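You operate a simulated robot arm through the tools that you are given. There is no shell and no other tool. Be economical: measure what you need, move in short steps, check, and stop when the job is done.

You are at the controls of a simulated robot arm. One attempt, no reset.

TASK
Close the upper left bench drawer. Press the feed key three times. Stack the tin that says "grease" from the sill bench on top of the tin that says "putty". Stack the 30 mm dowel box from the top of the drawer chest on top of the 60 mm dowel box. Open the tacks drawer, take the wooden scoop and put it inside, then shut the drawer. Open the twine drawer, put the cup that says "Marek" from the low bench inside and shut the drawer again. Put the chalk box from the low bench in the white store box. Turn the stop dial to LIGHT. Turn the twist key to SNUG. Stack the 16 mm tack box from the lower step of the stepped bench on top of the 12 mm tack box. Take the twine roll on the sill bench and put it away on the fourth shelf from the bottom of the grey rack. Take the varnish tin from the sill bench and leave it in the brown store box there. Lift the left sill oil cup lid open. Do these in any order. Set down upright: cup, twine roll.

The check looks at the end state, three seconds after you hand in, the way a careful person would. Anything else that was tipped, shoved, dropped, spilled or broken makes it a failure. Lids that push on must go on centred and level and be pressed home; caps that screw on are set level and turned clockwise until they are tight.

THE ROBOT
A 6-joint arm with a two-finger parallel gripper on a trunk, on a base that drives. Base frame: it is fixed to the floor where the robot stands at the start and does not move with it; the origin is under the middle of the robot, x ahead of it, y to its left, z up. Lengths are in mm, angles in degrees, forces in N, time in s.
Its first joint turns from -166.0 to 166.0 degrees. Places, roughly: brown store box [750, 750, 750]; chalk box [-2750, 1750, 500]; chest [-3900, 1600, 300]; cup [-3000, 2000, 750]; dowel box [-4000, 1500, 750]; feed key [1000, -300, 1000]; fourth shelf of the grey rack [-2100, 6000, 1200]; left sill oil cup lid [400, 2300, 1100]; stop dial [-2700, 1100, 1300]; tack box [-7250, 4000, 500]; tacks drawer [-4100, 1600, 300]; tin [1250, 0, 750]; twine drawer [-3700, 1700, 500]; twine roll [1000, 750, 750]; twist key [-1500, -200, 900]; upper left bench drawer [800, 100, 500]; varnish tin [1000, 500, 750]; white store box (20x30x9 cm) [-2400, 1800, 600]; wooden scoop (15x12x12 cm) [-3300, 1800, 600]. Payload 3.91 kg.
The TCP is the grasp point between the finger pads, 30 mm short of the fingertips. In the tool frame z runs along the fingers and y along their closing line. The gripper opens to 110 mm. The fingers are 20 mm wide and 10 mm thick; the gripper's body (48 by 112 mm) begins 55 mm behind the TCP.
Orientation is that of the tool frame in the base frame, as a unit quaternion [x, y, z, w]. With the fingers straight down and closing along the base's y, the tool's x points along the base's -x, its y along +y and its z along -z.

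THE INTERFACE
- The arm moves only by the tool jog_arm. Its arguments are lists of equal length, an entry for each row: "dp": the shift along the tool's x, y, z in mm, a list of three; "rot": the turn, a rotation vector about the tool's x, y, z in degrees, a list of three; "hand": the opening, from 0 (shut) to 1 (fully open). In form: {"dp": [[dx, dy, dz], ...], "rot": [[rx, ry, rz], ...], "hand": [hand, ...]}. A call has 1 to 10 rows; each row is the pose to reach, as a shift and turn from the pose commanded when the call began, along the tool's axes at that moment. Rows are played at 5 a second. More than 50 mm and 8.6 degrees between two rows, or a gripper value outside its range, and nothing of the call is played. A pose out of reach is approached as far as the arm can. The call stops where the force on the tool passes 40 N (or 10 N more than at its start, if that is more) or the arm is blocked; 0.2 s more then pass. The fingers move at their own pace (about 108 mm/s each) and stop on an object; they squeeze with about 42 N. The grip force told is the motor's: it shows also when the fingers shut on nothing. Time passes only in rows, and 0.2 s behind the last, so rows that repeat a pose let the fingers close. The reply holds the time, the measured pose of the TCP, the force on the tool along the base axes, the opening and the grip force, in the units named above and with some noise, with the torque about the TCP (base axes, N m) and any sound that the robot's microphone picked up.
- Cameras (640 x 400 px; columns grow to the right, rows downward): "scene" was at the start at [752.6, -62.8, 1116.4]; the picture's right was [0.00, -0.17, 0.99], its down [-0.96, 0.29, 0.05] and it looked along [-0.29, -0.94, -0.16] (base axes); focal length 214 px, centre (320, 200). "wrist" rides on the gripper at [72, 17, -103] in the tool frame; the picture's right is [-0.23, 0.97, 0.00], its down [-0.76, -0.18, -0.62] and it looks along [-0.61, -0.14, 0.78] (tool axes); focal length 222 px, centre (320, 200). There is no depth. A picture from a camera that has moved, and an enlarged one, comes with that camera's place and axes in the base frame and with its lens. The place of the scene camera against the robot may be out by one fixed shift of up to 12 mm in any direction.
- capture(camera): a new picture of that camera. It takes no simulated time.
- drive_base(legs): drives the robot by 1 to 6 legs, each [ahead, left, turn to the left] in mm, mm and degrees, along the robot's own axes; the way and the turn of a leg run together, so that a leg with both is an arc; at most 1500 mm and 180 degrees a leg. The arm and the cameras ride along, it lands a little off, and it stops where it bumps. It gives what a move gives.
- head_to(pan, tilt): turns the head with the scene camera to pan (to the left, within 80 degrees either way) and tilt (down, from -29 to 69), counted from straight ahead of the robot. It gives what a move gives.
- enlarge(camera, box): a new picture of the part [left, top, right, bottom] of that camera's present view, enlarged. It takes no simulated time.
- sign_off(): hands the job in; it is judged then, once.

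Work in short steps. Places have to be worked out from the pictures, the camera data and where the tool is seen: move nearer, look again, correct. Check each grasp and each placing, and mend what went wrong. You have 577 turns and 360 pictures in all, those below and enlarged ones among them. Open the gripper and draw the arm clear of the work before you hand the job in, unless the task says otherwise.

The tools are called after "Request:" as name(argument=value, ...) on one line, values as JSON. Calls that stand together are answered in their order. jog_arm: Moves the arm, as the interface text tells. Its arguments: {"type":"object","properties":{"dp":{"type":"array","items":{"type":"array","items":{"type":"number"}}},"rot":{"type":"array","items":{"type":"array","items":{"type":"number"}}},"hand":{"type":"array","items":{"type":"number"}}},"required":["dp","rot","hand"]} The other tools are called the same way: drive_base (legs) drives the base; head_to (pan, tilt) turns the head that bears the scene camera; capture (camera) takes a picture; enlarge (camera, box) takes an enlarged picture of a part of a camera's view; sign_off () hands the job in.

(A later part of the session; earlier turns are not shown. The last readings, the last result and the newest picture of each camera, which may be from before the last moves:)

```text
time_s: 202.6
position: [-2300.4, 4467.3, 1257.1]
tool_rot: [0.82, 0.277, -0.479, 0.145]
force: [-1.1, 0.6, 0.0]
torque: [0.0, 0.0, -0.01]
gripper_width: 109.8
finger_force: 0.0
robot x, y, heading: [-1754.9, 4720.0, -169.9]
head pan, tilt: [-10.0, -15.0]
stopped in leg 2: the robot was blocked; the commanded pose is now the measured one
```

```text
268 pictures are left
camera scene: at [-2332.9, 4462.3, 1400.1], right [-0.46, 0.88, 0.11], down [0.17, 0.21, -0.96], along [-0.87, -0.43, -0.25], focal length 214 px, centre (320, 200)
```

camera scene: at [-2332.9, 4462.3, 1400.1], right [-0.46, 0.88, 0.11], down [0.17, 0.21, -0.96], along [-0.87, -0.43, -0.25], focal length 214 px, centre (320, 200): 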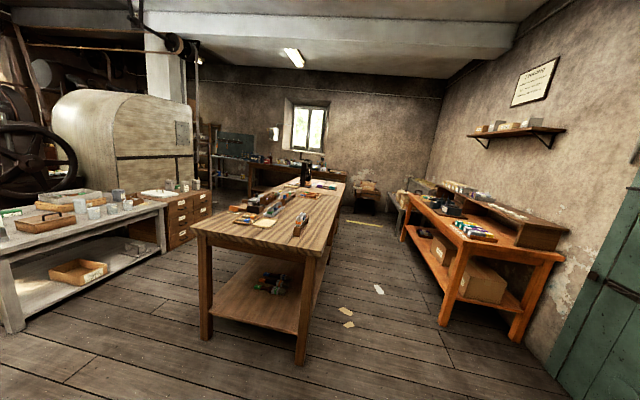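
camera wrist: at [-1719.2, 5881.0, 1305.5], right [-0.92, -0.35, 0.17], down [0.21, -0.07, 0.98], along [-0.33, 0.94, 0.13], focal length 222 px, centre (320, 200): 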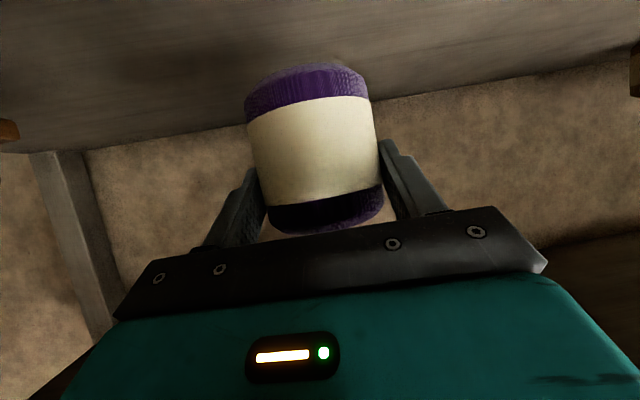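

Blocked — probably the stool or bin. Look down at it.

Request:
head_to(pan=0, tilt=45)

Request:
capture(camera="scene")

```text
time_s: 203.9
position: [-2300.4, 4467.7, 1256.9]
tool_rot: [0.82, 0.278, -0.478, 0.146]
force: [-0.2, 0.3, 1.0]
torque: [0.01, -0.02, -0.01]
gripper_width: 109.8
finger_force: 0.0
robot x, y, heading: [-1754.8, 4721.9, -169.5]
head pan, tilt: [0.0, 45.0]
```

```text
267 pictures are left
camera scene: at [-2289.9, 4479.6, 1317.8], right [-0.6, 0.8, 0.03], down [0.77, 0.58, -0.26], along [-0.22, -0.13, -0.97], focal length 214 px, centre (320, 200)
```

scene: 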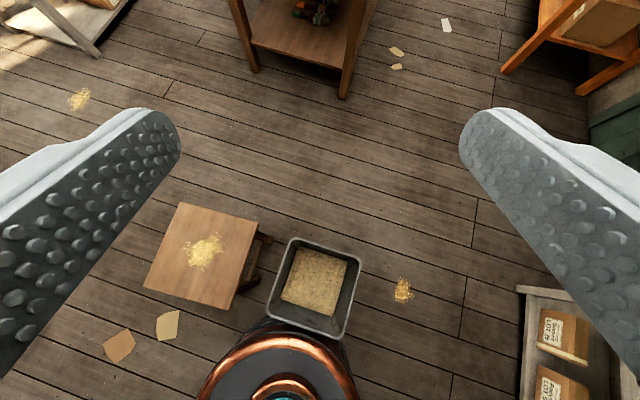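

The base met the sawdust bin. Back off, go around it on the rack side.

Request:
drive_base(legs=[[-100, 0, 0], [0, -430, 0], [1350, 0, 0]])

Request:
head_to(pan=0, tilt=0)

Request:
capture(camera="scene")

```text
time_s: 213.7
position: [-3606.3, 4676.2, 1257.4]
tool_rot: [0.82, 0.277, -0.479, 0.146]
force: [0.0, -0.1, -0.5]
torque: [0.05, 0.0, -0.02]
gripper_width: 110.1
finger_force: 0.1
robot x, y, heading: [-3060.8, 4930.0, -170.0]
head pan, tilt: [0.0, 45.0]
```

```text
time_s: 214.8
position: [-3607.2, 4675.1, 1257.2]
tool_rot: [0.82, 0.278, -0.479, 0.147]
force: [-0.5, 0.6, 0.5]
torque: [-0.01, 0.02, 0.0]
gripper_width: 109.8
finger_force: 0.0
robot x, y, heading: [-3062.4, 4929.4, -169.6]
head pan, tilt: [0.0, 0.0]
```

```text
266 pictures are left
camera scene: at [-3630.7, 4660.9, 1374.8], right [-0.59, 0.8, 0.03], down [0.39, 0.32, -0.87], along [-0.7, -0.5, -0.5], focal length 214 px, centre (320, 200)
```

scene: 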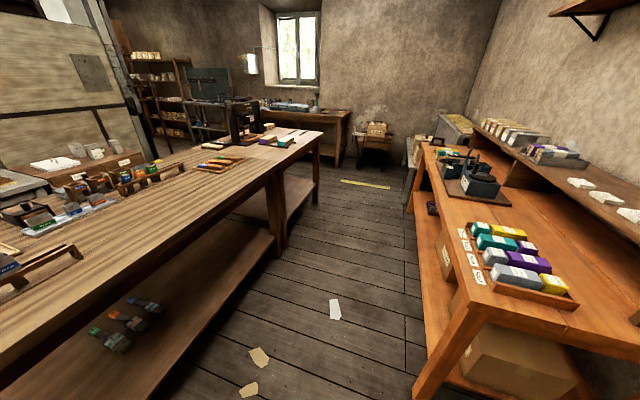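

Drive through the lane between table and orange bench.

Request:
drive_base(legs=[[1400, 460, 0], [1450, 66, 0]])

Request:
capture(camera="scene")

```text
time_s: 228.9
position: [-6304.9, 3587.4, 1256.1]
tool_rot: [0.814, 0.295, -0.475, 0.157]
force: [-0.2, 0.3, 0.0]
torque: [-0.02, 0.03, -0.01]
gripper_width: 109.8
finger_force: 0.0
robot x, y, heading: [-5769.8, 3861.0, -167.2]
head pan, tilt: [0.0, 0.0]
```

```text
265 pictures are left
camera scene: at [-6328.5, 3571.2, 1374.9], right [-0.63, 0.78, 0.03], down [0.37, 0.33, -0.87], along [-0.68, -0.53, -0.5], focal length 214 px, centre (320, 200)
```

scene: 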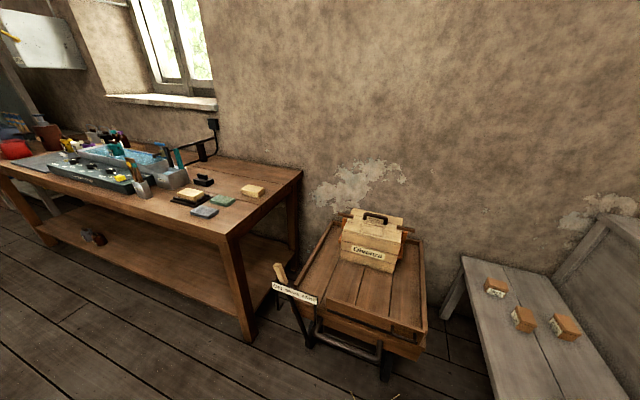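

The stepped grey bench with small boxes is at the right. Enlarge it and pan.

Request:
head_to(pan=-40, tilt=5)

Request:
capture(camera="scene")

```text
time_s: 230.0
position: [-6304.1, 3587.0, 1256.6]
tool_rot: [0.814, 0.295, -0.475, 0.156]
force: [0.1, -0.1, 0.5]
torque: [0.01, 0.02, -0.03]
gripper_width: 110.1
finger_force: 0.1
robot x, y, heading: [-5770.0, 3857.8, -167.3]
head pan, tilt: [-40.0, 5.0]
```

```text
264 pictures are left
camera scene: at [-6349.2, 3630.2, 1379.4], right [-0.04, 0.94, 0.34], down [0.45, 0.32, -0.83], along [-0.89, 0.12, -0.44], focal length 214 px, centre (320, 200)
```

scene: 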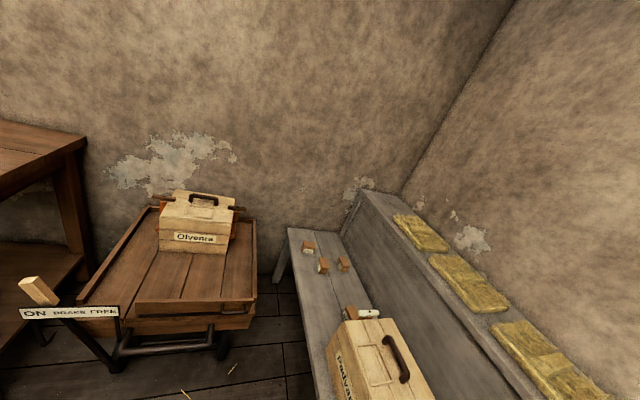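

Request:
enlarge(camera="scene", box=[270, 210, 410, 340])

```text
3.08 times, centred on (340, 275) of scene
camera zoom: at [-6349.2, 3630.2, 1379.4], right [-0.04, 0.94, 0.34], down [0.45, 0.32, -0.83], along [-0.89, 0.12, -0.44], focal length 660 px, centre (258, -31)
```

zoom: 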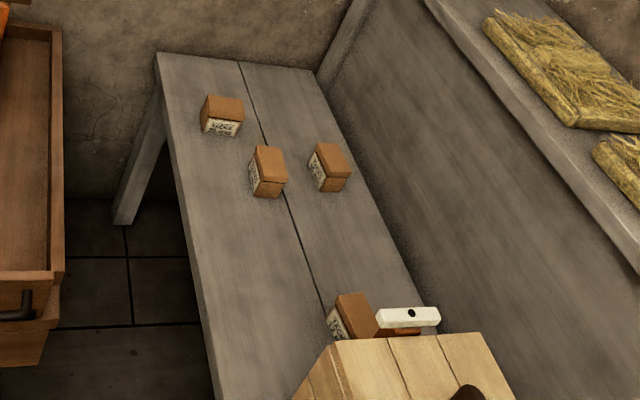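

Four small boxes on the lower step. Drive nearer.

Request:
drive_base(legs=[[680, 66, 0]])

```text
time_s: 233.7
position: [-6944.9, 3381.4, 1258.2]
tool_rot: [0.815, 0.292, -0.476, 0.154]
force: [-0.3, -0.7, 0.2]
torque: [0.0, 0.02, -0.01]
gripper_width: 109.9
finger_force: 0.1
robot x, y, heading: [-6410.6, 3650.0, -167.8]
head pan, tilt: [-40.0, 5.0]
```

Swing the arm right toward the bench, yawing to face it.

Request:
jog_arm(dp=[[30, -33, -7], [60, -66, -14], [90, -99, -21], [120, -132, -27], [150, -165, -34], [180, -198, -41], [210, -231, -48], [240, -264, -55], [270, -297, -62], [300, -330, -69]], rot=[[6, 0.2, 3.5], [12.1, 0.4, 7], [18.2, 0.6, 10.5], [24.2, 0.7, 14], [30.3, 0.9, 17.4], [36.4, 1.1, 20.9], [42.4, 1.3, 24.4], [48.5, 1.5, 27.9], [48.5, 1.5, 27.9], [48.5, 1.5, 27.9]], hand=[1, 1, 1, 1, 1, 1, 1, 1, 1, 1])

Request:
head_to(pan=0, tilt=10)

Request:
capture(camera="scene")

```text
time_s: 235.9
position: [-6990.1, 3775.7, 1040.6]
tool_rot: [0.857, -0.126, -0.492, -0.088]
force: [-0.5, 0.1, 0.4]
torque: [0.02, -0.01, 0.02]
gripper_width: 110.1
finger_force: 0.2
robot x, y, heading: [-6407.7, 3649.5, -167.9]
head pan, tilt: [-40.0, 5.0]
```

```text
time_s: 237.0
position: [-6991.7, 3774.9, 1041.4]
tool_rot: [0.857, -0.125, -0.492, -0.088]
force: [0.5, -0.9, -0.2]
torque: [0.0, 0.01, 0.02]
gripper_width: 109.9
finger_force: 0.1
robot x, y, heading: [-6406.9, 3648.5, -167.4]
head pan, tilt: [0.0, 10.0]
```

```text
262 pictures are left
camera scene: at [-7015.4, 3776.1, 1143.6], right [0.3, 0.95, 0.03], down [0.62, -0.17, -0.77], along [-0.73, 0.25, -0.64], focal length 214 px, centre (320, 200)
```

scene: 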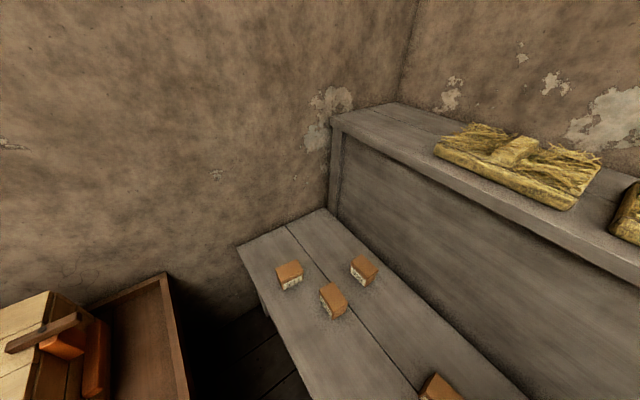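

Request:
enlarge(camera="scene", box=[260, 240, 400, 330])

```text
4.44 times, centred on (330, 285) of scene
camera zoom: at [-7015.4, 3776.1, 1143.6], right [0.3, 0.95, 0.03], down [0.62, -0.17, -0.77], along [-0.73, 0.25, -0.64], focal length 953 px, centre (276, -178)
```

zoom: 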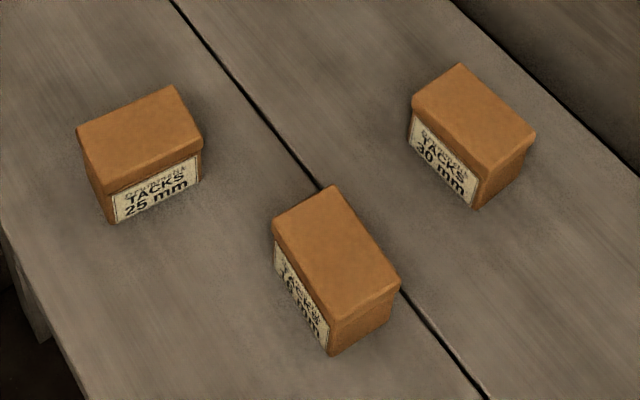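

The middle one is 12 or 16; enlarge it, and look at the fourth by the chest.

Request:
enlarge(camera="scene", box=[316, 290, 340, 320])

Request:
head_to(pan=-50, tilt=35)

Request:
capture(camera="scene")

```text
13.33 times, centred on (328, 305) of scene
camera zoom: at [-7015.4, 3776.1, 1143.6], right [0.3, 0.95, 0.03], down [0.62, -0.17, -0.77], along [-0.73, 0.25, -0.64], focal length 2860 px, centre (213, -1200)
```

zoom: 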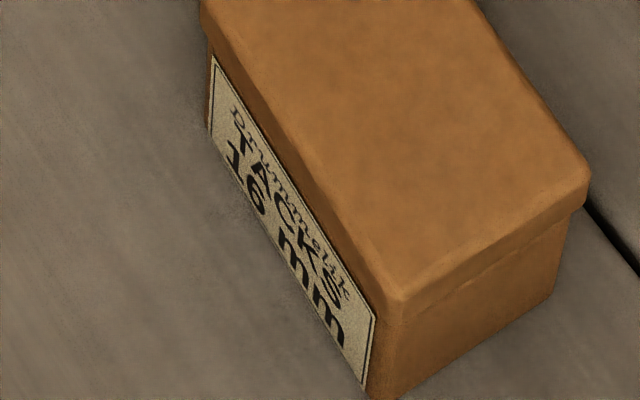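

```text
time_s: 238.2
position: [-6991.2, 3774.3, 1040.8]
tool_rot: [0.857, -0.125, -0.493, -0.087]
force: [-0.3, 0.1, 0.4]
torque: [-0.02, 0.0, -0.05]
gripper_width: 110.1
finger_force: 0.1
robot x, y, heading: [-6407.4, 3654.9, -167.5]
head pan, tilt: [-50.0, 35.0]
```

```text
259 pictures are left
camera scene: at [-6945.9, 3825.2, 1128.8], right [0.82, 0.4, 0.4], down [0.57, -0.62, -0.54], along [0.03, 0.67, -0.74], focal length 214 px, centre (320, 200)
```

scene: 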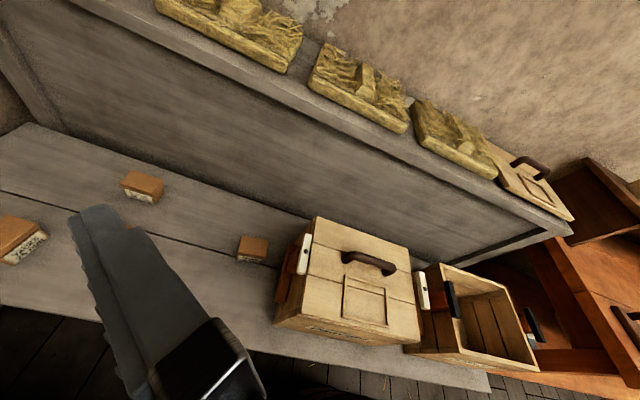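

The middle one is the 16 mm. Enlarge the fourth.

Request:
enlarge(camera="scene", box=[230, 232, 274, 268])

```text
11.11 times, centred on (252, 250) of scene
camera zoom: at [-6945.9, 3825.2, 1128.8], right [0.82, 0.4, 0.4], down [0.57, -0.62, -0.54], along [0.03, 0.67, -0.74], focal length 2383 px, centre (1076, -356)
```

zoom: 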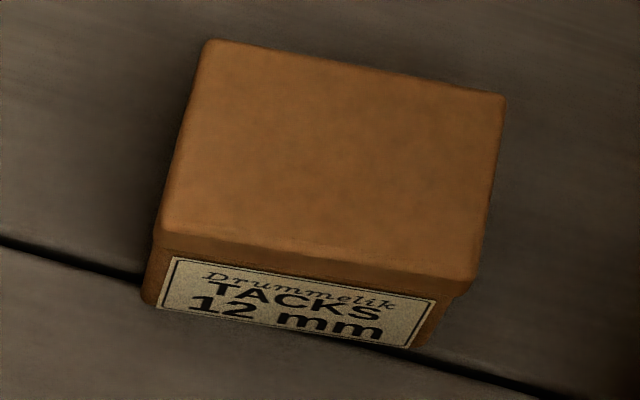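

12 mm box is by the tool chest. I'll use a vertical tool: pitch it down, then yaw to close across the 16 mm box's short side.

Request:
jog_arm(dp=[[0, 0, 0], [0, 0, 0], [0, 0, 0], [0, 0, 0], [0, 0, 0], [0, 0, 0], [0, 0, 0], [0, 0, 0]], rot=[[0, 8, 0], [0, 16, 0], [0, 24, 0], [0, 32, 0], [0, 40, 0], [0, 48, 0], [0, 56, 0], [0, 60, 0]], hand=[1, 1, 1, 1, 1, 1, 1, 1])

Request:
jog_arm(dp=[[0, 0, 0], [0, 0, 0], [0, 0, 0], [0, 0, 0]], rot=[[0, 0, -8], [0, 0, -16], [0, 0, -24], [0, 0, -31]], hand=[1, 1, 1, 1])

```text
time_s: 240.0
position: [-6989.4, 3775.6, 1040.2]
tool_rot: [0.988, -0.152, 0.002, -0.013]
force: [1.3, 0.2, 0.0]
torque: [0.0, 0.04, 0.04]
gripper_width: 109.8
finger_force: 0.0
robot x, y, heading: [-6408.0, 3656.0, -167.7]
head pan, tilt: [-50.0, 35.0]
```

```text
time_s: 241.0
position: [-6989.1, 3776.3, 1041.2]
tool_rot: [0.993, 0.119, 0.006, -0.013]
force: [0.2, 0.1, -0.3]
torque: [0.01, -0.01, 0.01]
gripper_width: 109.9
finger_force: 0.0
robot x, y, heading: [-6404.6, 3654.4, -167.7]
head pan, tilt: [-50.0, 35.0]
```

Move over the 16 mm box.

Request:
jog_arm(dp=[[-25, -21, 30], [-50, -41, 60], [-75, -62, 90], [-100, -83, 120], [-125, -103, 150], [-149, -124, 180], [-174, -145, 210], [-199, -165, 240], [-224, -186, 270], [-249, -207, 300]], rot=[[0, 0, 0], [0, 0, 0], [0, 0, 0], [0, 0, 0], [0, 0, 0], [0, 0, 0], [0, 0, 0], [0, 0, 0], [0, 0, 0], [0, 0, 0]], hand=[1, 1, 1, 1, 1, 1, 1, 1, 1, 1])

Request:
head_to(pan=0, tilt=10)

Request:
capture(camera="wrist")

Request:
capture(camera="scene")

```text
time_s: 243.2
position: [-7279.4, 3924.3, 744.5]
tool_rot: [0.993, 0.117, 0.004, -0.013]
force: [-0.1, -0.1, 0.3]
torque: [0.0, 0.03, 0.02]
gripper_width: 109.7
finger_force: 0.1
robot x, y, heading: [-6414.4, 3647.8, -167.4]
head pan, tilt: [-50.0, 35.0]
```

```text
time_s: 244.3
position: [-7278.4, 3923.9, 743.5]
tool_rot: [0.993, 0.117, 0.005, -0.013]
force: [0.5, 0.8, 0.5]
torque: [0.01, -0.03, 0.03]
gripper_width: 109.8
finger_force: 0.1
robot x, y, heading: [-6411.7, 3652.8, -168.0]
head pan, tilt: [0.0, 10.0]
```

```text
257 pictures are left
camera wrist: at [-7206.5, 3922.6, 848.6], right [0.01, -1.0, -0.03], down [-0.79, -0.02, 0.62], along [-0.62, 0.02, -0.79], focal length 222 px, centre (320, 200)
```

wrist: 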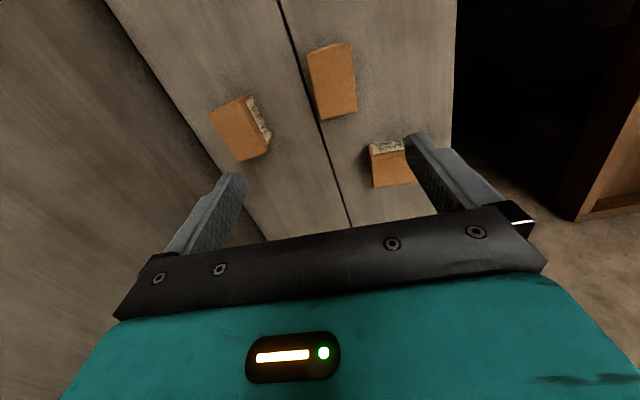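

```text
256 pictures are left
camera scene: at [-7380.5, 3901.0, 782.2], right [-0.23, 0.97, 0.02], down [0.96, 0.22, 0.19], along [0.18, 0.07, -0.98], focal length 214 px, centre (320, 200)
```

scene: 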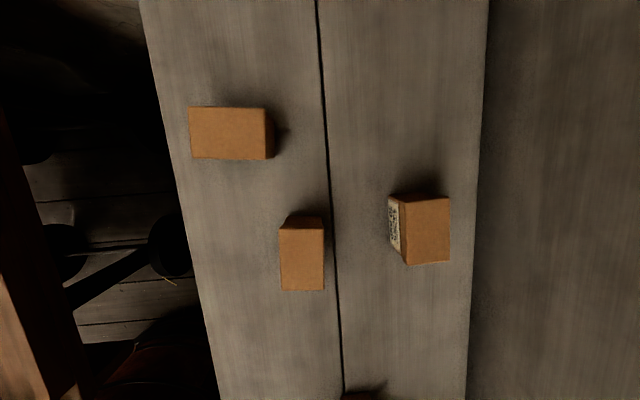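

16 mm box centre ≈ (−7265, 3914). Correct, and put the head aside (pan 80) before descending.

Request:
head_to(pan=80, tilt=10)

Request:
jog_arm(dp=[[5, 6, 40], [11, 13, 85], [11, 13, 130], [11, 13, 160]], rot=[[0, 0, 0], [0, 0, 0], [0, 0, 0], [0, 0, 0]], hand=[1, 1, 1, 1])

Request:
capture(camera="wrist")

```text
time_s: 245.9
position: [-7279.0, 3924.7, 743.6]
tool_rot: [0.993, 0.116, 0.005, -0.013]
force: [-0.2, -0.1, 0.0]
torque: [-0.02, 0.03, 0.02]
gripper_width: 109.7
finger_force: 0.1
robot x, y, heading: [-6408.5, 3651.0, -167.8]
head pan, tilt: [80.0, 10.0]
```

```text
time_s: 246.9
position: [-7264.9, 3920.6, 584.4]
tool_rot: [0.993, 0.118, 0.005, -0.013]
force: [-0.2, -0.1, 1.2]
torque: [0.0, 0.01, 0.05]
gripper_width: 109.9
finger_force: 0.1
robot x, y, heading: [-6410.8, 3648.9, -167.8]
head pan, tilt: [80.0, 10.0]
```

```text
255 pictures are left
camera wrist: at [-7191.9, 3918.7, 688.6], right [0.01, -1.0, -0.03], down [-0.79, -0.02, 0.62], along [-0.62, 0.02, -0.79], focal length 222 px, centre (320, 200)
```

wrist: 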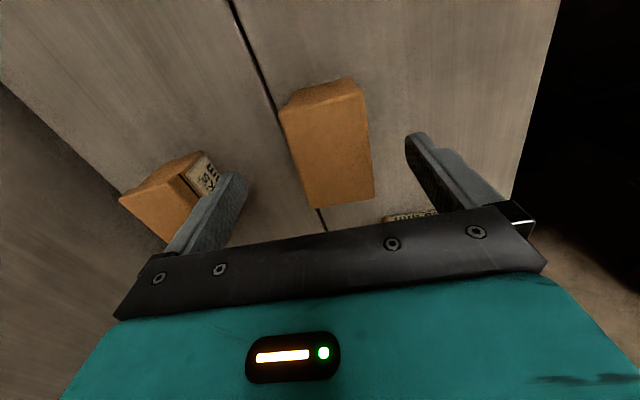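

Good alignment. Narrow the opening a bit, descend 62 mm and close.

Request:
jog_arm(dp=[[-3, 2, 20], [-5, 4, 45], [-5, 4, 62], [-5, 4, 62], [-5, 4, 62], [-5, 4, 62]], rot=[[0, 0, 0], [0, 0, 0], [0, 0, 0], [0, 0, 0], [0, 0, 0], [0, 0, 0]], hand=[0.82, 0.82, 0.82, 0, 0, 0])

Request:
capture(camera="wrist")

```text
time_s: 247.7
position: [-7267.9, 3918.5, 531.9]
tool_rot: [0.993, 0.118, 0.003, -0.013]
force: [13.8, -2.8, 25.7]
torque: [-1.51, -0.57, 0.71]
gripper_width: 92.8
finger_force: 1.9
robot x, y, heading: [-6406.7, 3647.6, -167.8]
head pan, tilt: [80.0, 10.0]
stopped in row 3: the force on the tool passed its limit at 70 N (the readings are from after the stop); the commanded pose is now the measured one
```

```text
254 pictures are left
camera wrist: at [-7194.4, 3916.5, 635.7], right [0.01, -1.0, -0.03], down [-0.78, -0.02, 0.62], along [-0.62, 0.02, -0.78], focal length 222 px, centre (320, 200)
```

wrist: 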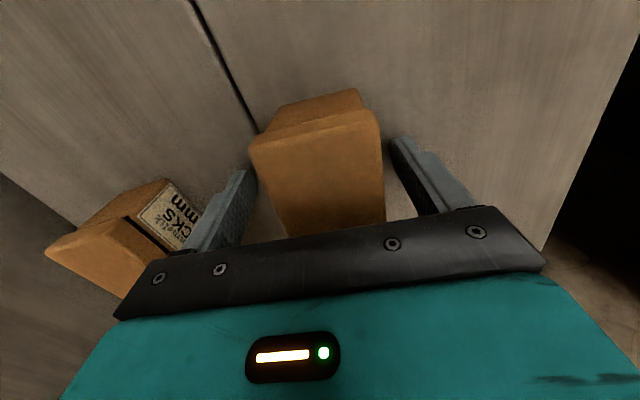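

Right fingertip touched the bench (z≈500). Rise 4 mm and close.

Request:
jog_arm(dp=[[0, 0, -4], [0, 0, -4], [0, 0, -4], [0, 0, -4], [0, 0, -4]], rot=[[0, 0, 0], [0, 0, 0], [0, 0, 0], [0, 0, 0], [0, 0, 0]], hand=[0.85, 0, 0, 0, 0])

Request:
capture(camera="wrist")

```text
time_s: 248.9
position: [-7269.4, 3919.3, 532.2]
tool_rot: [0.993, 0.117, 0.003, -0.013]
force: [-0.8, -0.9, 0.2]
torque: [0.0, 0.03, -0.02]
gripper_width: 49.6
finger_force: 42.0
robot x, y, heading: [-6408.0, 3650.4, -167.8]
head pan, tilt: [80.0, 10.0]
```

```text
253 pictures are left
camera wrist: at [-7196.1, 3916.7, 637.1], right [0.01, -1.0, -0.03], down [-0.78, -0.02, 0.62], along [-0.62, 0.02, -0.78], focal length 222 px, centre (320, 200)
```

wrist: 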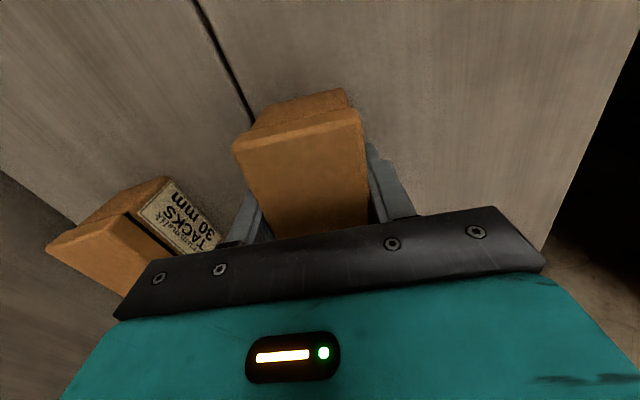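

Gripped (50 mm). Lift, then carry to above the 12 mm box, turning 12°.

Request:
jog_arm(dp=[[0, 0, -30], [0, 0, -70], [0, 0, -110], [36, -10, -140], [77, -22, -165], [118, -34, -188], [159, -46, -188], [201, -59, -188], [242, -71, -188], [284, -83, -188]], rot=[[0, 0, 0], [0, 0, 0], [0, 0, 0], [0, 0, 0], [0, 0, 0], [0, 0, 0], [0, 0, -3], [0, 0, -6], [0, 0, -9], [0, 0, -12.3]], hand=[0, 0, 0, 0, 0, 0, 0, 0, 0, 0])

Request:
head_to(pan=0, tilt=15)

Request:
capture(camera="wrist")

Request:
capture(camera="scene")

```text
time_s: 251.1
position: [-7012.0, 4058.2, 728.8]
tool_rot: [0.975, 0.223, 0.005, -0.013]
force: [-1.2, -0.7, -2.9]
torque: [0.03, 0.0, -0.02]
gripper_width: 49.5
finger_force: 41.8
robot x, y, heading: [-6406.8, 3649.7, -167.7]
head pan, tilt: [80.0, 10.0]
```

```text
time_s: 252.6
position: [-7010.6, 4059.1, 728.0]
tool_rot: [0.975, 0.222, 0.005, -0.012]
force: [0.2, 0.1, -2.6]
torque: [-0.01, 0.04, 0.0]
gripper_width: 49.8
finger_force: 41.9
robot x, y, heading: [-6403.8, 3651.7, -167.5]
head pan, tilt: [0.0, 15.0]
```

```text
252 pictures are left
camera wrist: at [-6940.6, 4072.4, 832.5], right [0.22, -0.98, -0.03], down [-0.77, -0.19, 0.62], along [-0.61, -0.11, -0.79], focal length 222 px, centre (320, 200)
```

wrist: 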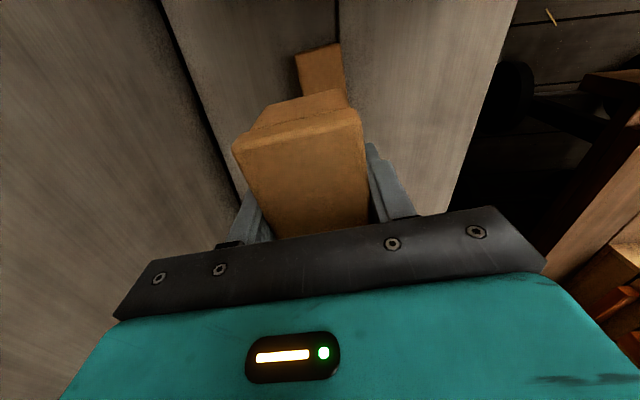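

```text
251 pictures are left
camera scene: at [-7099.0, 4019.7, 765.5], right [-0.43, 0.9, 0.02], down [0.87, 0.41, 0.27], along [0.24, 0.14, -0.96], focal length 214 px, centre (320, 200)
```

scene: 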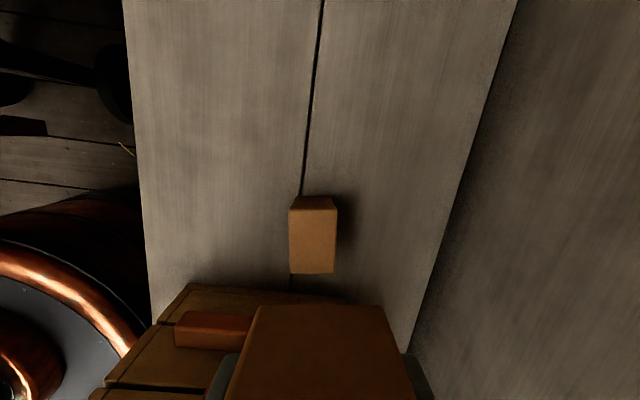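

Laterally aligned; along its length perhaps 5–10 mm short. Lower to ~40 mm above and look from the side.

Request:
jog_arm(dp=[[3, 0, 35], [6, 0, 70], [6, 0, 105]], rot=[[0, 0, 0], [0, 0, 0], [0, 0, 0]], hand=[0, 0, 0])

Request:
head_to(pan=65, tilt=60)

Request:
capture(camera="scene")

Request:
capture(camera="wrist")

```text
time_s: 253.4
position: [-7006.0, 4065.7, 621.1]
tool_rot: [0.975, 0.222, 0.006, -0.013]
force: [-0.2, 0.1, -1.8]
torque: [-0.04, 0.03, 0.04]
gripper_width: 49.6
finger_force: 42.1
robot x, y, heading: [-6406.0, 3649.9, -167.9]
head pan, tilt: [0.0, 15.0]
```

```text
time_s: 254.8
position: [-7007.5, 4064.7, 621.3]
tool_rot: [0.975, 0.222, 0.005, -0.012]
force: [0.2, 0.1, -1.8]
torque: [-0.01, 0.04, -0.03]
gripper_width: 50.0
finger_force: 42.2
robot x, y, heading: [-6408.0, 3652.7, -167.9]
head pan, tilt: [65.0, 60.0]
```

```text
250 pictures are left
camera scene: at [-7007.9, 3999.4, 724.5], right [-0.18, 0.41, -0.9], down [0.11, 0.91, 0.39], along [0.98, -0.03, -0.21], focal length 214 px, centre (320, 200)
```

scene: 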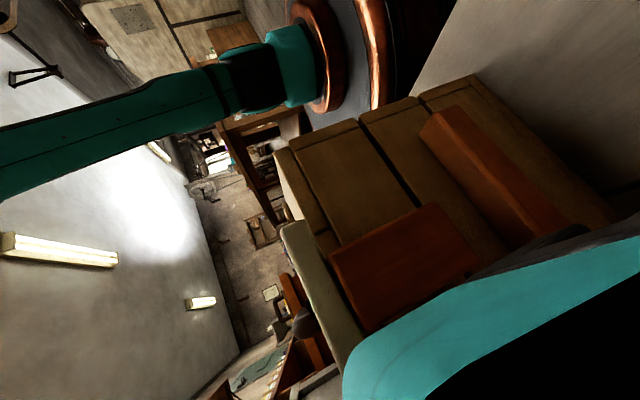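

```text
249 pictures are left
camera wrist: at [-6935.2, 4079.6, 726.7], right [0.22, -0.98, -0.03], down [-0.77, -0.19, 0.62], along [-0.61, -0.11, -0.79], focal length 222 px, centre (320, 200)
```

wrist: 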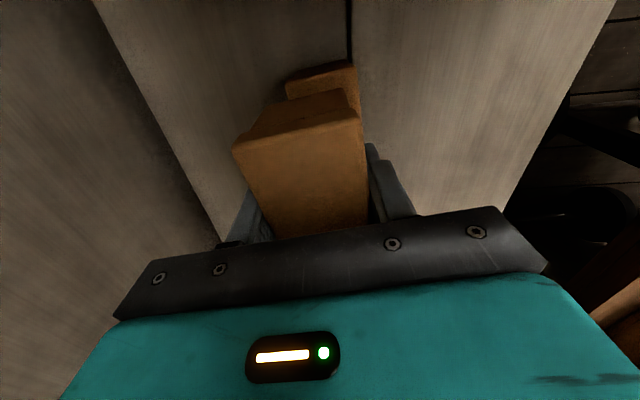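

Wrist view says the 12 mm box is ~8 mm to −y and ~10 mm farther along. Check from the front side with the scene camera.

Request:
head_to(pan=0, tilt=30)

Request:
capture(camera="scene")

```text
time_s: 256.1
position: [-7006.6, 4064.8, 621.2]
tool_rot: [0.975, 0.222, 0.005, -0.013]
force: [-0.1, 0.3, -2.7]
torque: [-0.04, -0.03, 0.0]
gripper_width: 49.9
finger_force: 41.7
robot x, y, heading: [-6408.2, 3649.5, -167.7]
head pan, tilt: [0.0, 30.0]
```

```text
248 pictures are left
camera scene: at [-7071.7, 4037.2, 663.0], right [-0.43, 0.9, 0.02], down [0.78, 0.36, 0.51], along [0.45, 0.24, -0.86], focal length 214 px, centre (320, 200)
```

scene: 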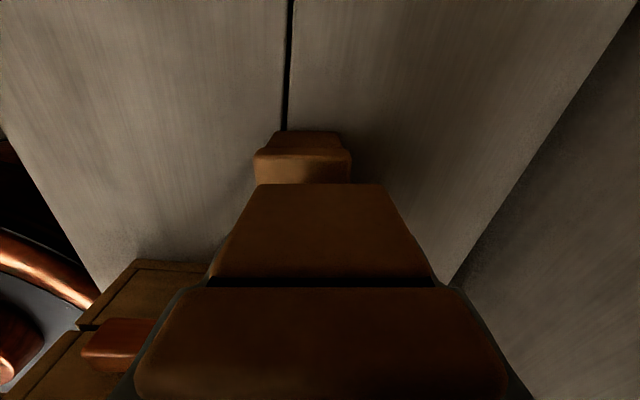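

The scene view shows the same 8.8 mm lateral offset, lengthwise nearly equal. Correct and lower to contact.

Request:
jog_arm(dp=[[3, 8.5, 0], [3, 8.5, 15], [3, 8.5, 25]], rot=[[0, 0, 0], [0, 0, 0], [0, 0, 0]], hand=[0, 0, 0])

Request:
capture(camera="scene")

Request:
capture(camera="wrist")

```text
time_s: 256.8
position: [-7003.1, 4059.9, 610.2]
tool_rot: [0.974, 0.225, 0.002, -0.017]
force: [-6.2, -0.1, 1.8]
torque: [0.06, -1.09, 0.14]
gripper_width: 49.8
finger_force: 41.7
robot x, y, heading: [-6404.2, 3653.3, -167.6]
head pan, tilt: [0.0, 30.0]
stopped in row 3: the force on the tool passed its limit at 58 N (the readings are from after the stop); the commanded pose is now the measured one
```

```text
247 pictures are left
camera scene: at [-7068.1, 4031.7, 651.1], right [-0.44, 0.9, 0.03], down [0.78, 0.36, 0.51], along [0.45, 0.25, -0.86], focal length 214 px, centre (320, 200)
```

scene: 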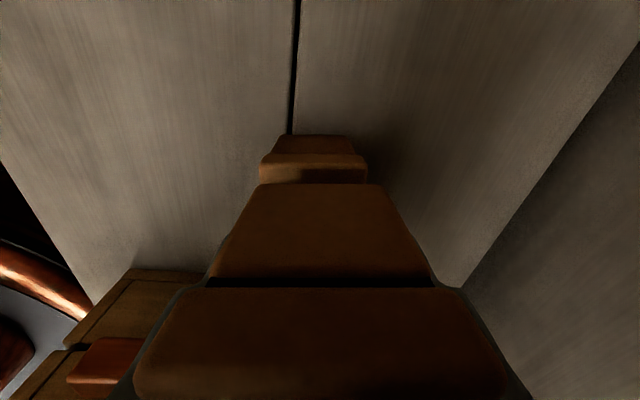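

```text
246 pictures are left
camera wrist: at [-6931.3, 4074.2, 714.3], right [0.22, -0.97, -0.03], down [-0.76, -0.19, 0.62], along [-0.61, -0.11, -0.79], focal length 222 px, centre (320, 200)
```

wrist: 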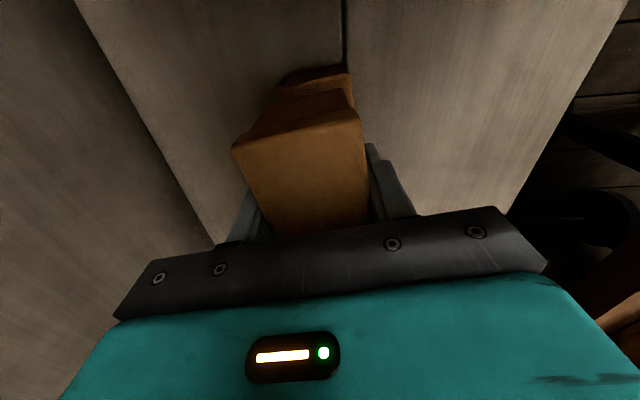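

The wrist camera's housing meets the tall tool chest. I'll set the box down in free space and regrasp with the tool leaning away. First rise and move back 130 mm.

Request:
jog_arm(dp=[[-5, 0, -20], [-45, 0, -20], [-90, 0, -20], [-130, 0, -20]], rot=[[0, 0, 0], [0, 0, 0], [0, 0, 0], [0, 0, 0]], hand=[0, 0, 0, 0])

Request:
head_to(pan=0, tilt=15)

Request:
capture(camera="scene")

```text
time_s: 257.8
position: [-7117.9, 4004.3, 630.2]
tool_rot: [0.974, 0.224, 0.002, -0.017]
force: [1.3, -0.2, -1.3]
torque: [-0.03, 0.05, 0.0]
gripper_width: 50.1
finger_force: 42.3
robot x, y, heading: [-6410.2, 3652.1, -167.7]
head pan, tilt: [0.0, 30.0]
```

```text
time_s: 258.6
position: [-7117.4, 4005.0, 628.5]
tool_rot: [0.974, 0.225, 0.002, -0.016]
force: [-0.1, -0.6, -2.4]
torque: [-0.02, 0.0, 0.01]
gripper_width: 49.9
finger_force: 42.1
robot x, y, heading: [-6406.8, 3651.2, -167.8]
head pan, tilt: [0.0, 15.0]
```

```text
245 pictures are left
camera scene: at [-7204.5, 3965.9, 666.9], right [-0.44, 0.9, 0.03], down [0.87, 0.41, 0.27], along [0.23, 0.14, -0.96], focal length 214 px, centre (320, 200)
```

scene: 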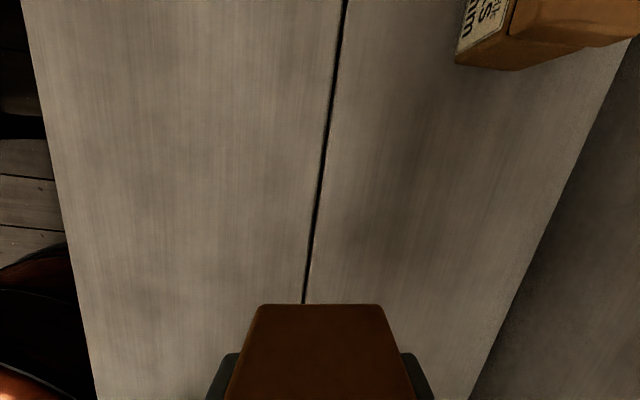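

Lower the box onto the free bench area.

Request:
jog_arm(dp=[[0, 0, 40], [0, 0, 80], [0, 0, 88], [0, 0, 92], [0, 0, 95], [0, 0, 98], [0, 0, 101]], rot=[[0, 0, 0], [0, 0, 0], [0, 0, 0], [0, 0, 0], [0, 0, 0], [0, 0, 0], [0, 0, 0]], hand=[0, 0, 0, 0, 0, 0, 0])

```text
time_s: 260.1
position: [-7120.9, 4006.5, 532.0]
tool_rot: [0.974, 0.225, 0.002, -0.017]
force: [4.8, -1.4, 15.6]
torque: [-0.54, -0.13, 0.04]
gripper_width: 49.7
finger_force: 41.6
robot x, y, heading: [-6406.1, 3653.5, -167.9]
head pan, tilt: [0.0, 15.0]
stopped in row 7: the force on the tool passed its limit at 45 N (the readings are from after the stop); the commanded pose is now the measured one
```

On the bench. Open slightly, rise 6 mm, lean the tool 24° and regrip.

Request:
jog_arm(dp=[[0, 0, 0], [0, 0, -6], [0, 0, -6], [0, 0, -6], [0, 0, -6], [0, 0, -6], [0, 0, -6], [0, 0, -6]], rot=[[0, 0, 0], [0, 0, 0], [0, 8, 0], [0, 16, 0], [0, 24, 0], [0, 24, 0], [0, 24, 0], [0, 24, 0]], hand=[0.62, 0.62, 0.62, 0.62, 0.62, 0, 0, 0])

Request:
capture(camera="wrist")

```text
time_s: 261.9
position: [-7119.3, 4005.9, 536.3]
tool_rot: [0.953, 0.216, 0.203, -0.063]
force: [0.5, 1.0, 0.1]
torque: [-0.03, 0.08, 0.03]
gripper_width: 49.9
finger_force: 41.2
robot x, y, heading: [-6407.9, 3649.4, -167.6]
head pan, tilt: [0.0, 15.0]
```

```text
244 pictures are left
camera wrist: at [-7091.4, 3998.1, 661.3], right [0.24, -0.96, -0.13], down [-0.93, -0.26, 0.25], along [-0.28, 0.06, -0.96], focal length 222 px, centre (320, 200)
```

wrist: 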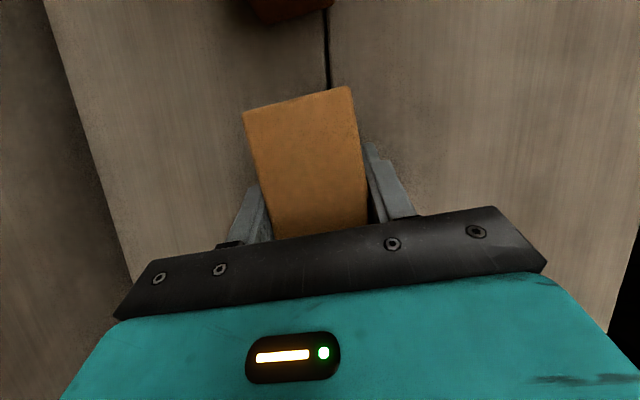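

Regripped leaning. Lift 105 mm and carry over the 12 mm box.

Request:
jog_arm(dp=[[8.3, -0.7, -18.2], [25, -2, -55], [43.5, -3.4, -95.4], [73, -2.1, -82], [102.5, -0.8, -68.6], [132, 0.5, -55.2], [161.6, 1.8, -41.8]], rot=[[0, 0, 0], [0, 0, 0], [0, 0, 0], [0, 0, 0], [0, 0, 0], [0, 0, 0], [0, 0, 0]], hand=[0, 0, 0, 0, 0, 0, 0])

Request:
capture(camera="wrist")

Request:
capture(camera="scene")

```text
time_s: 263.5
position: [-7001.9, 4059.2, 640.7]
tool_rot: [0.953, 0.216, 0.204, -0.063]
force: [-0.3, 0.3, -1.6]
torque: [-0.02, -0.01, 0.0]
gripper_width: 49.9
finger_force: 42.6
robot x, y, heading: [-6408.6, 3651.9, -168.0]
head pan, tilt: [0.0, 15.0]
```

```text
243 pictures are left
camera wrist: at [-6973.1, 4050.7, 766.0], right [0.24, -0.96, -0.13], down [-0.93, -0.26, 0.25], along [-0.28, 0.06, -0.96], focal length 222 px, centre (320, 200)
```

wrist: 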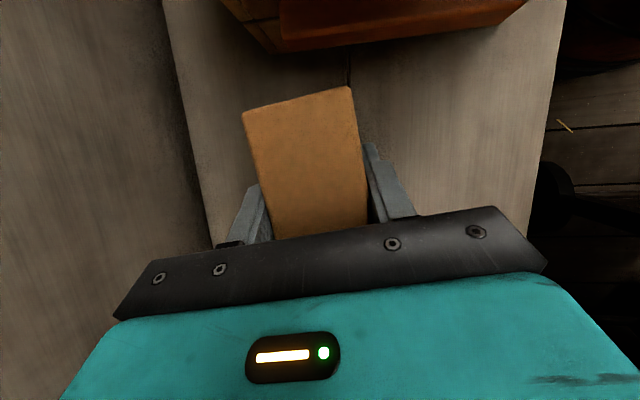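

```text
242 pictures are left
camera scene: at [-7095.3, 4017.7, 641.7], right [-0.44, 0.9, 0.03], down [0.7, 0.32, 0.64], along [0.56, 0.3, -0.77], focal length 214 px, centre (320, 200)
```

scene: 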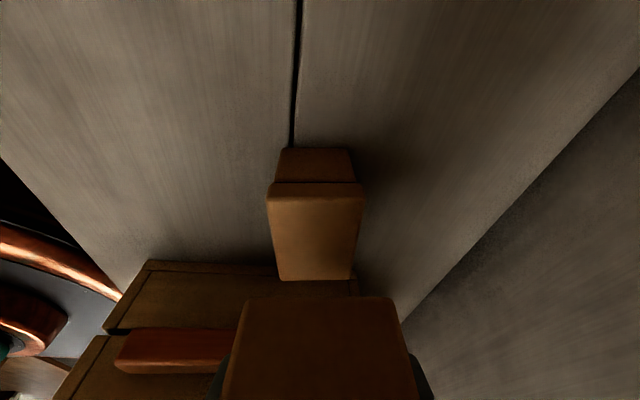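

Lower to ~10 mm above the 12 mm box for a closer check.

Request:
jog_arm(dp=[[-8, 2.6, 18], [-15, 3, 33], [-18.6, 3.4, 41]], rot=[[0, 0, 0], [0, 0, 0], [0, 0, 0]], hand=[0, 0, 0])

Request:
capture(camera="scene")

```text
time_s: 264.3
position: [-7001.1, 4056.7, 598.4]
tool_rot: [0.953, 0.216, 0.204, -0.063]
force: [-0.1, 1.2, -2.2]
torque: [0.03, 0.0, 0.0]
gripper_width: 49.8
finger_force: 41.7
robot x, y, heading: [-6407.4, 3652.6, -167.9]
head pan, tilt: [0.0, 15.0]
```

```text
241 pictures are left
camera scene: at [-7094.1, 4015.3, 598.0], right [-0.44, 0.9, 0.03], down [0.7, 0.32, 0.64], along [0.56, 0.3, -0.77], focal length 214 px, centre (320, 200)
```

scene: 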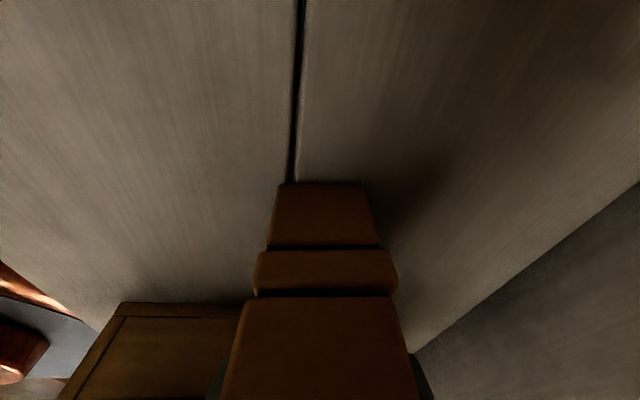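

Request:
capture(camera="wrist")

Request:
enlarge(camera="scene", box=[220, 170, 430, 330])

```text
240 pictures are left
camera wrist: at [-6971.9, 4048.2, 722.3], right [0.24, -0.96, -0.13], down [-0.93, -0.26, 0.25], along [-0.28, 0.06, -0.96], focal length 222 px, centre (320, 200)
```

wrist: 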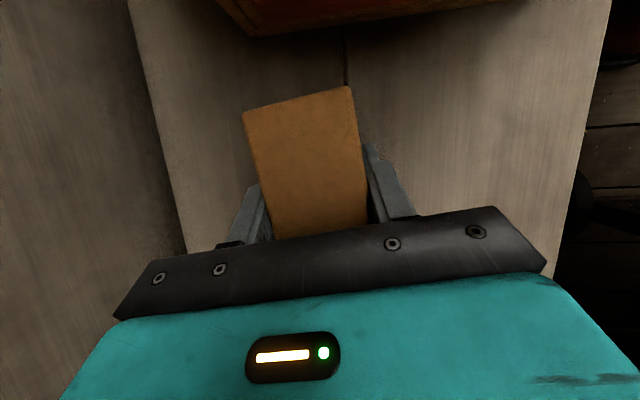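

```text
2.50 times, centred on (325, 250) of scene
camera zoom: at [-7094.1, 4015.3, 598.0], right [-0.44, 0.9, 0.03], down [0.7, 0.32, 0.64], along [0.56, 0.3, -0.77], focal length 536 px, centre (308, 75)
```

zoom: 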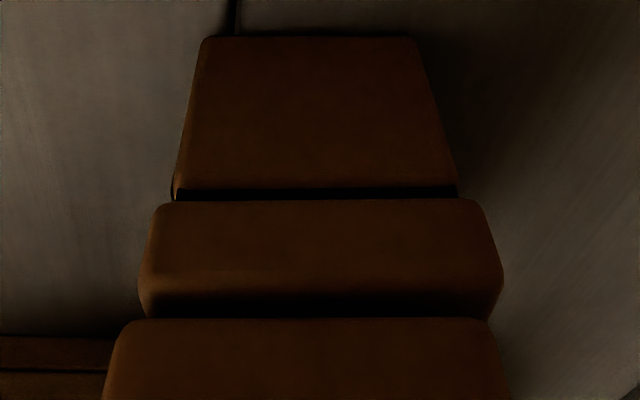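

Both near edges coincide and sides match within 2 mm. Lower gently to contact.

Request:
jog_arm(dp=[[-1.2, -2, 2.7], [-2, -2, 4.5], [-2.9, -2, 6.4], [-3.7, -2, 8.2], [-4.5, -2, 10], [-5.4, -2, 11.8], [-6.2, -2, 13.6]], rot=[[0, 0, 0], [0, 0, 0], [0, 0, 0], [0, 0, 0], [0, 0, 0], [0, 0, 0], [0, 0, 0]], hand=[0, 0, 0, 0, 0, 0, 0])

```text
time_s: 264.9
position: [-7002.3, 4058.8, 596.7]
tool_rot: [0.953, 0.215, 0.204, -0.064]
force: [4.1, -3.5, 16.0]
torque: [-0.54, -0.28, 0.05]
gripper_width: 49.7
finger_force: 42.2
robot x, y, heading: [-6408.7, 3652.4, -167.8]
head pan, tilt: [0.0, 15.0]
stopped in row 3: the force on the tool passed its limit at 45 N (the readings are from after the stop); the commanded pose is now the measured one
```

Contact. Open and rise straight up.

Request:
jog_arm(dp=[[0, 0, 0], [0, 0, 0], [0, 0, 0], [8, 0, -18], [25, -2, -55], [41, -3, -91], [58, -4, -127]], rot=[[0, 0, 0], [0, 0, 0], [0, 0, 0], [0, 0, 0], [0, 0, 0], [0, 0, 0], [0, 0, 0]], hand=[0.65, 0.75, 0.75, 0.75, 0.75, 0.75, 0.75])

Request:
capture(camera="scene")

Request:
capture(camera="wrist")

```text
time_s: 266.6
position: [-7002.6, 4055.9, 734.7]
tool_rot: [0.953, 0.215, 0.204, -0.064]
force: [-0.2, -0.5, 0.3]
torque: [0.03, -0.01, 0.0]
gripper_width: 82.5
finger_force: 0.1
robot x, y, heading: [-6409.7, 3650.7, -167.6]
head pan, tilt: [0.0, 15.0]
```

```text
238 pictures are left
camera scene: at [-7095.5, 4014.5, 735.3], right [-0.44, 0.9, 0.03], down [0.7, 0.32, 0.64], along [0.56, 0.3, -0.77], focal length 214 px, centre (320, 200)
```

scene: 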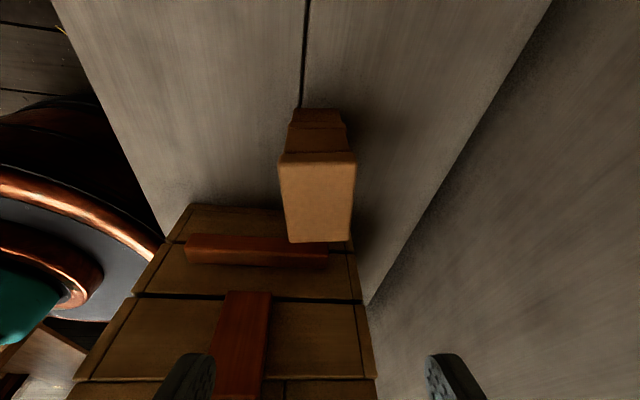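

```text
237 pictures are left
camera wrist: at [-6973.2, 4047.3, 859.5], right [0.24, -0.96, -0.13], down [-0.93, -0.26, 0.25], along [-0.28, 0.06, -0.96], focal length 222 px, centre (320, 200)
```

wrist: 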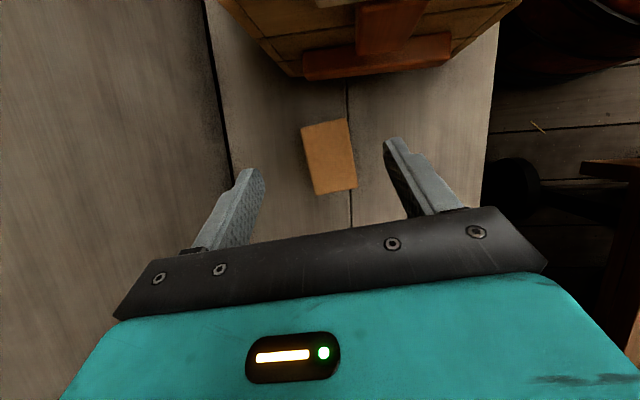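

Tack boxes stacked. Raise the arm for travel.

Request:
jog_arm(dp=[[18, -1, -40], [36, -2, -80], [54, -4, -120], [73, -5, -160], [91, -6, -200], [109, -8, -240], [127, -9, -280], [145, -10, -318]], rot=[[0, 0, 0], [0, 0, 0], [0, -6, 0], [0, -14, 0], [0, -22, 0], [0, -30, 0], [0, -38, 0], [0, -46, 0]], hand=[1, 1, 1, 1, 1, 1, 1, 1])

Request:
drive_base(legs=[[-350, 0, 0]])

```text
time_s: 268.4
position: [-7003.1, 4056.2, 1083.9]
tool_rot: [0.957, 0.224, -0.185, 0.026]
force: [-0.2, 0.1, -0.1]
torque: [-0.01, -0.06, 0.0]
gripper_width: 109.8
finger_force: 0.0
robot x, y, heading: [-6407.5, 3652.9, -167.6]
head pan, tilt: [0.0, 15.0]
```

```text
time_s: 270.6
position: [-6655.2, 4133.6, 1084.1]
tool_rot: [0.957, 0.221, -0.185, 0.025]
force: [-0.3, 0.0, 0.6]
torque: [-0.03, 0.03, 0.02]
gripper_width: 110.0
finger_force: 0.0
robot x, y, heading: [-6064.5, 3722.4, -168.1]
head pan, tilt: [0.0, 15.0]
```

Turn left to look toward the chest side of the room.

Request:
drive_base(legs=[[0, 0, 75]])

Request:
head_to(pan=30, tilt=-29)

Request:
capture(camera="scene")

```text
time_s: 274.3
position: [-6607.4, 3253.1, 1084.6]
tool_rot: [0.621, 0.761, -0.13, 0.134]
force: [-0.4, 0.5, 0.1]
torque: [-0.04, -0.02, 0.01]
gripper_width: 109.7
finger_force: 0.1
robot x, y, heading: [-6063.9, 3723.9, -92.6]
head pan, tilt: [0.0, 15.0]
```

```text
time_s: 275.4
position: [-6606.7, 3253.6, 1083.7]
tool_rot: [0.622, 0.761, -0.131, 0.133]
force: [-0.1, 0.0, 0.1]
torque: [0.03, 0.03, 0.0]
gripper_width: 109.8
finger_force: 0.0
robot x, y, heading: [-6064.7, 3721.8, -92.5]
head pan, tilt: [30.0, -28.6]
```

```text
236 pictures are left
camera scene: at [-6557.5, 3148.4, 1206.7], right [-0.83, -0.35, -0.44], down [0.08, 0.7, -0.71], along [0.55, -0.63, -0.55], focal length 214 px, centre (320, 200)
```

scene: 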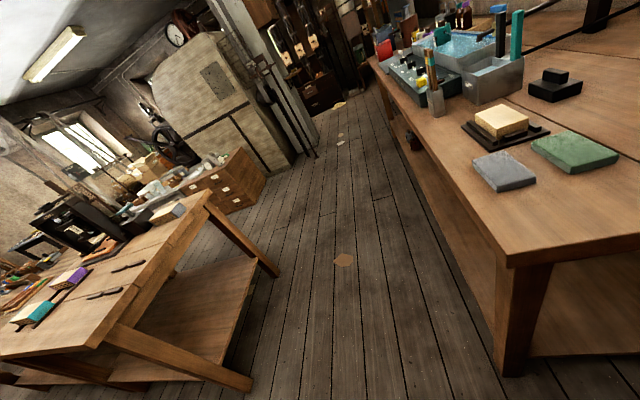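

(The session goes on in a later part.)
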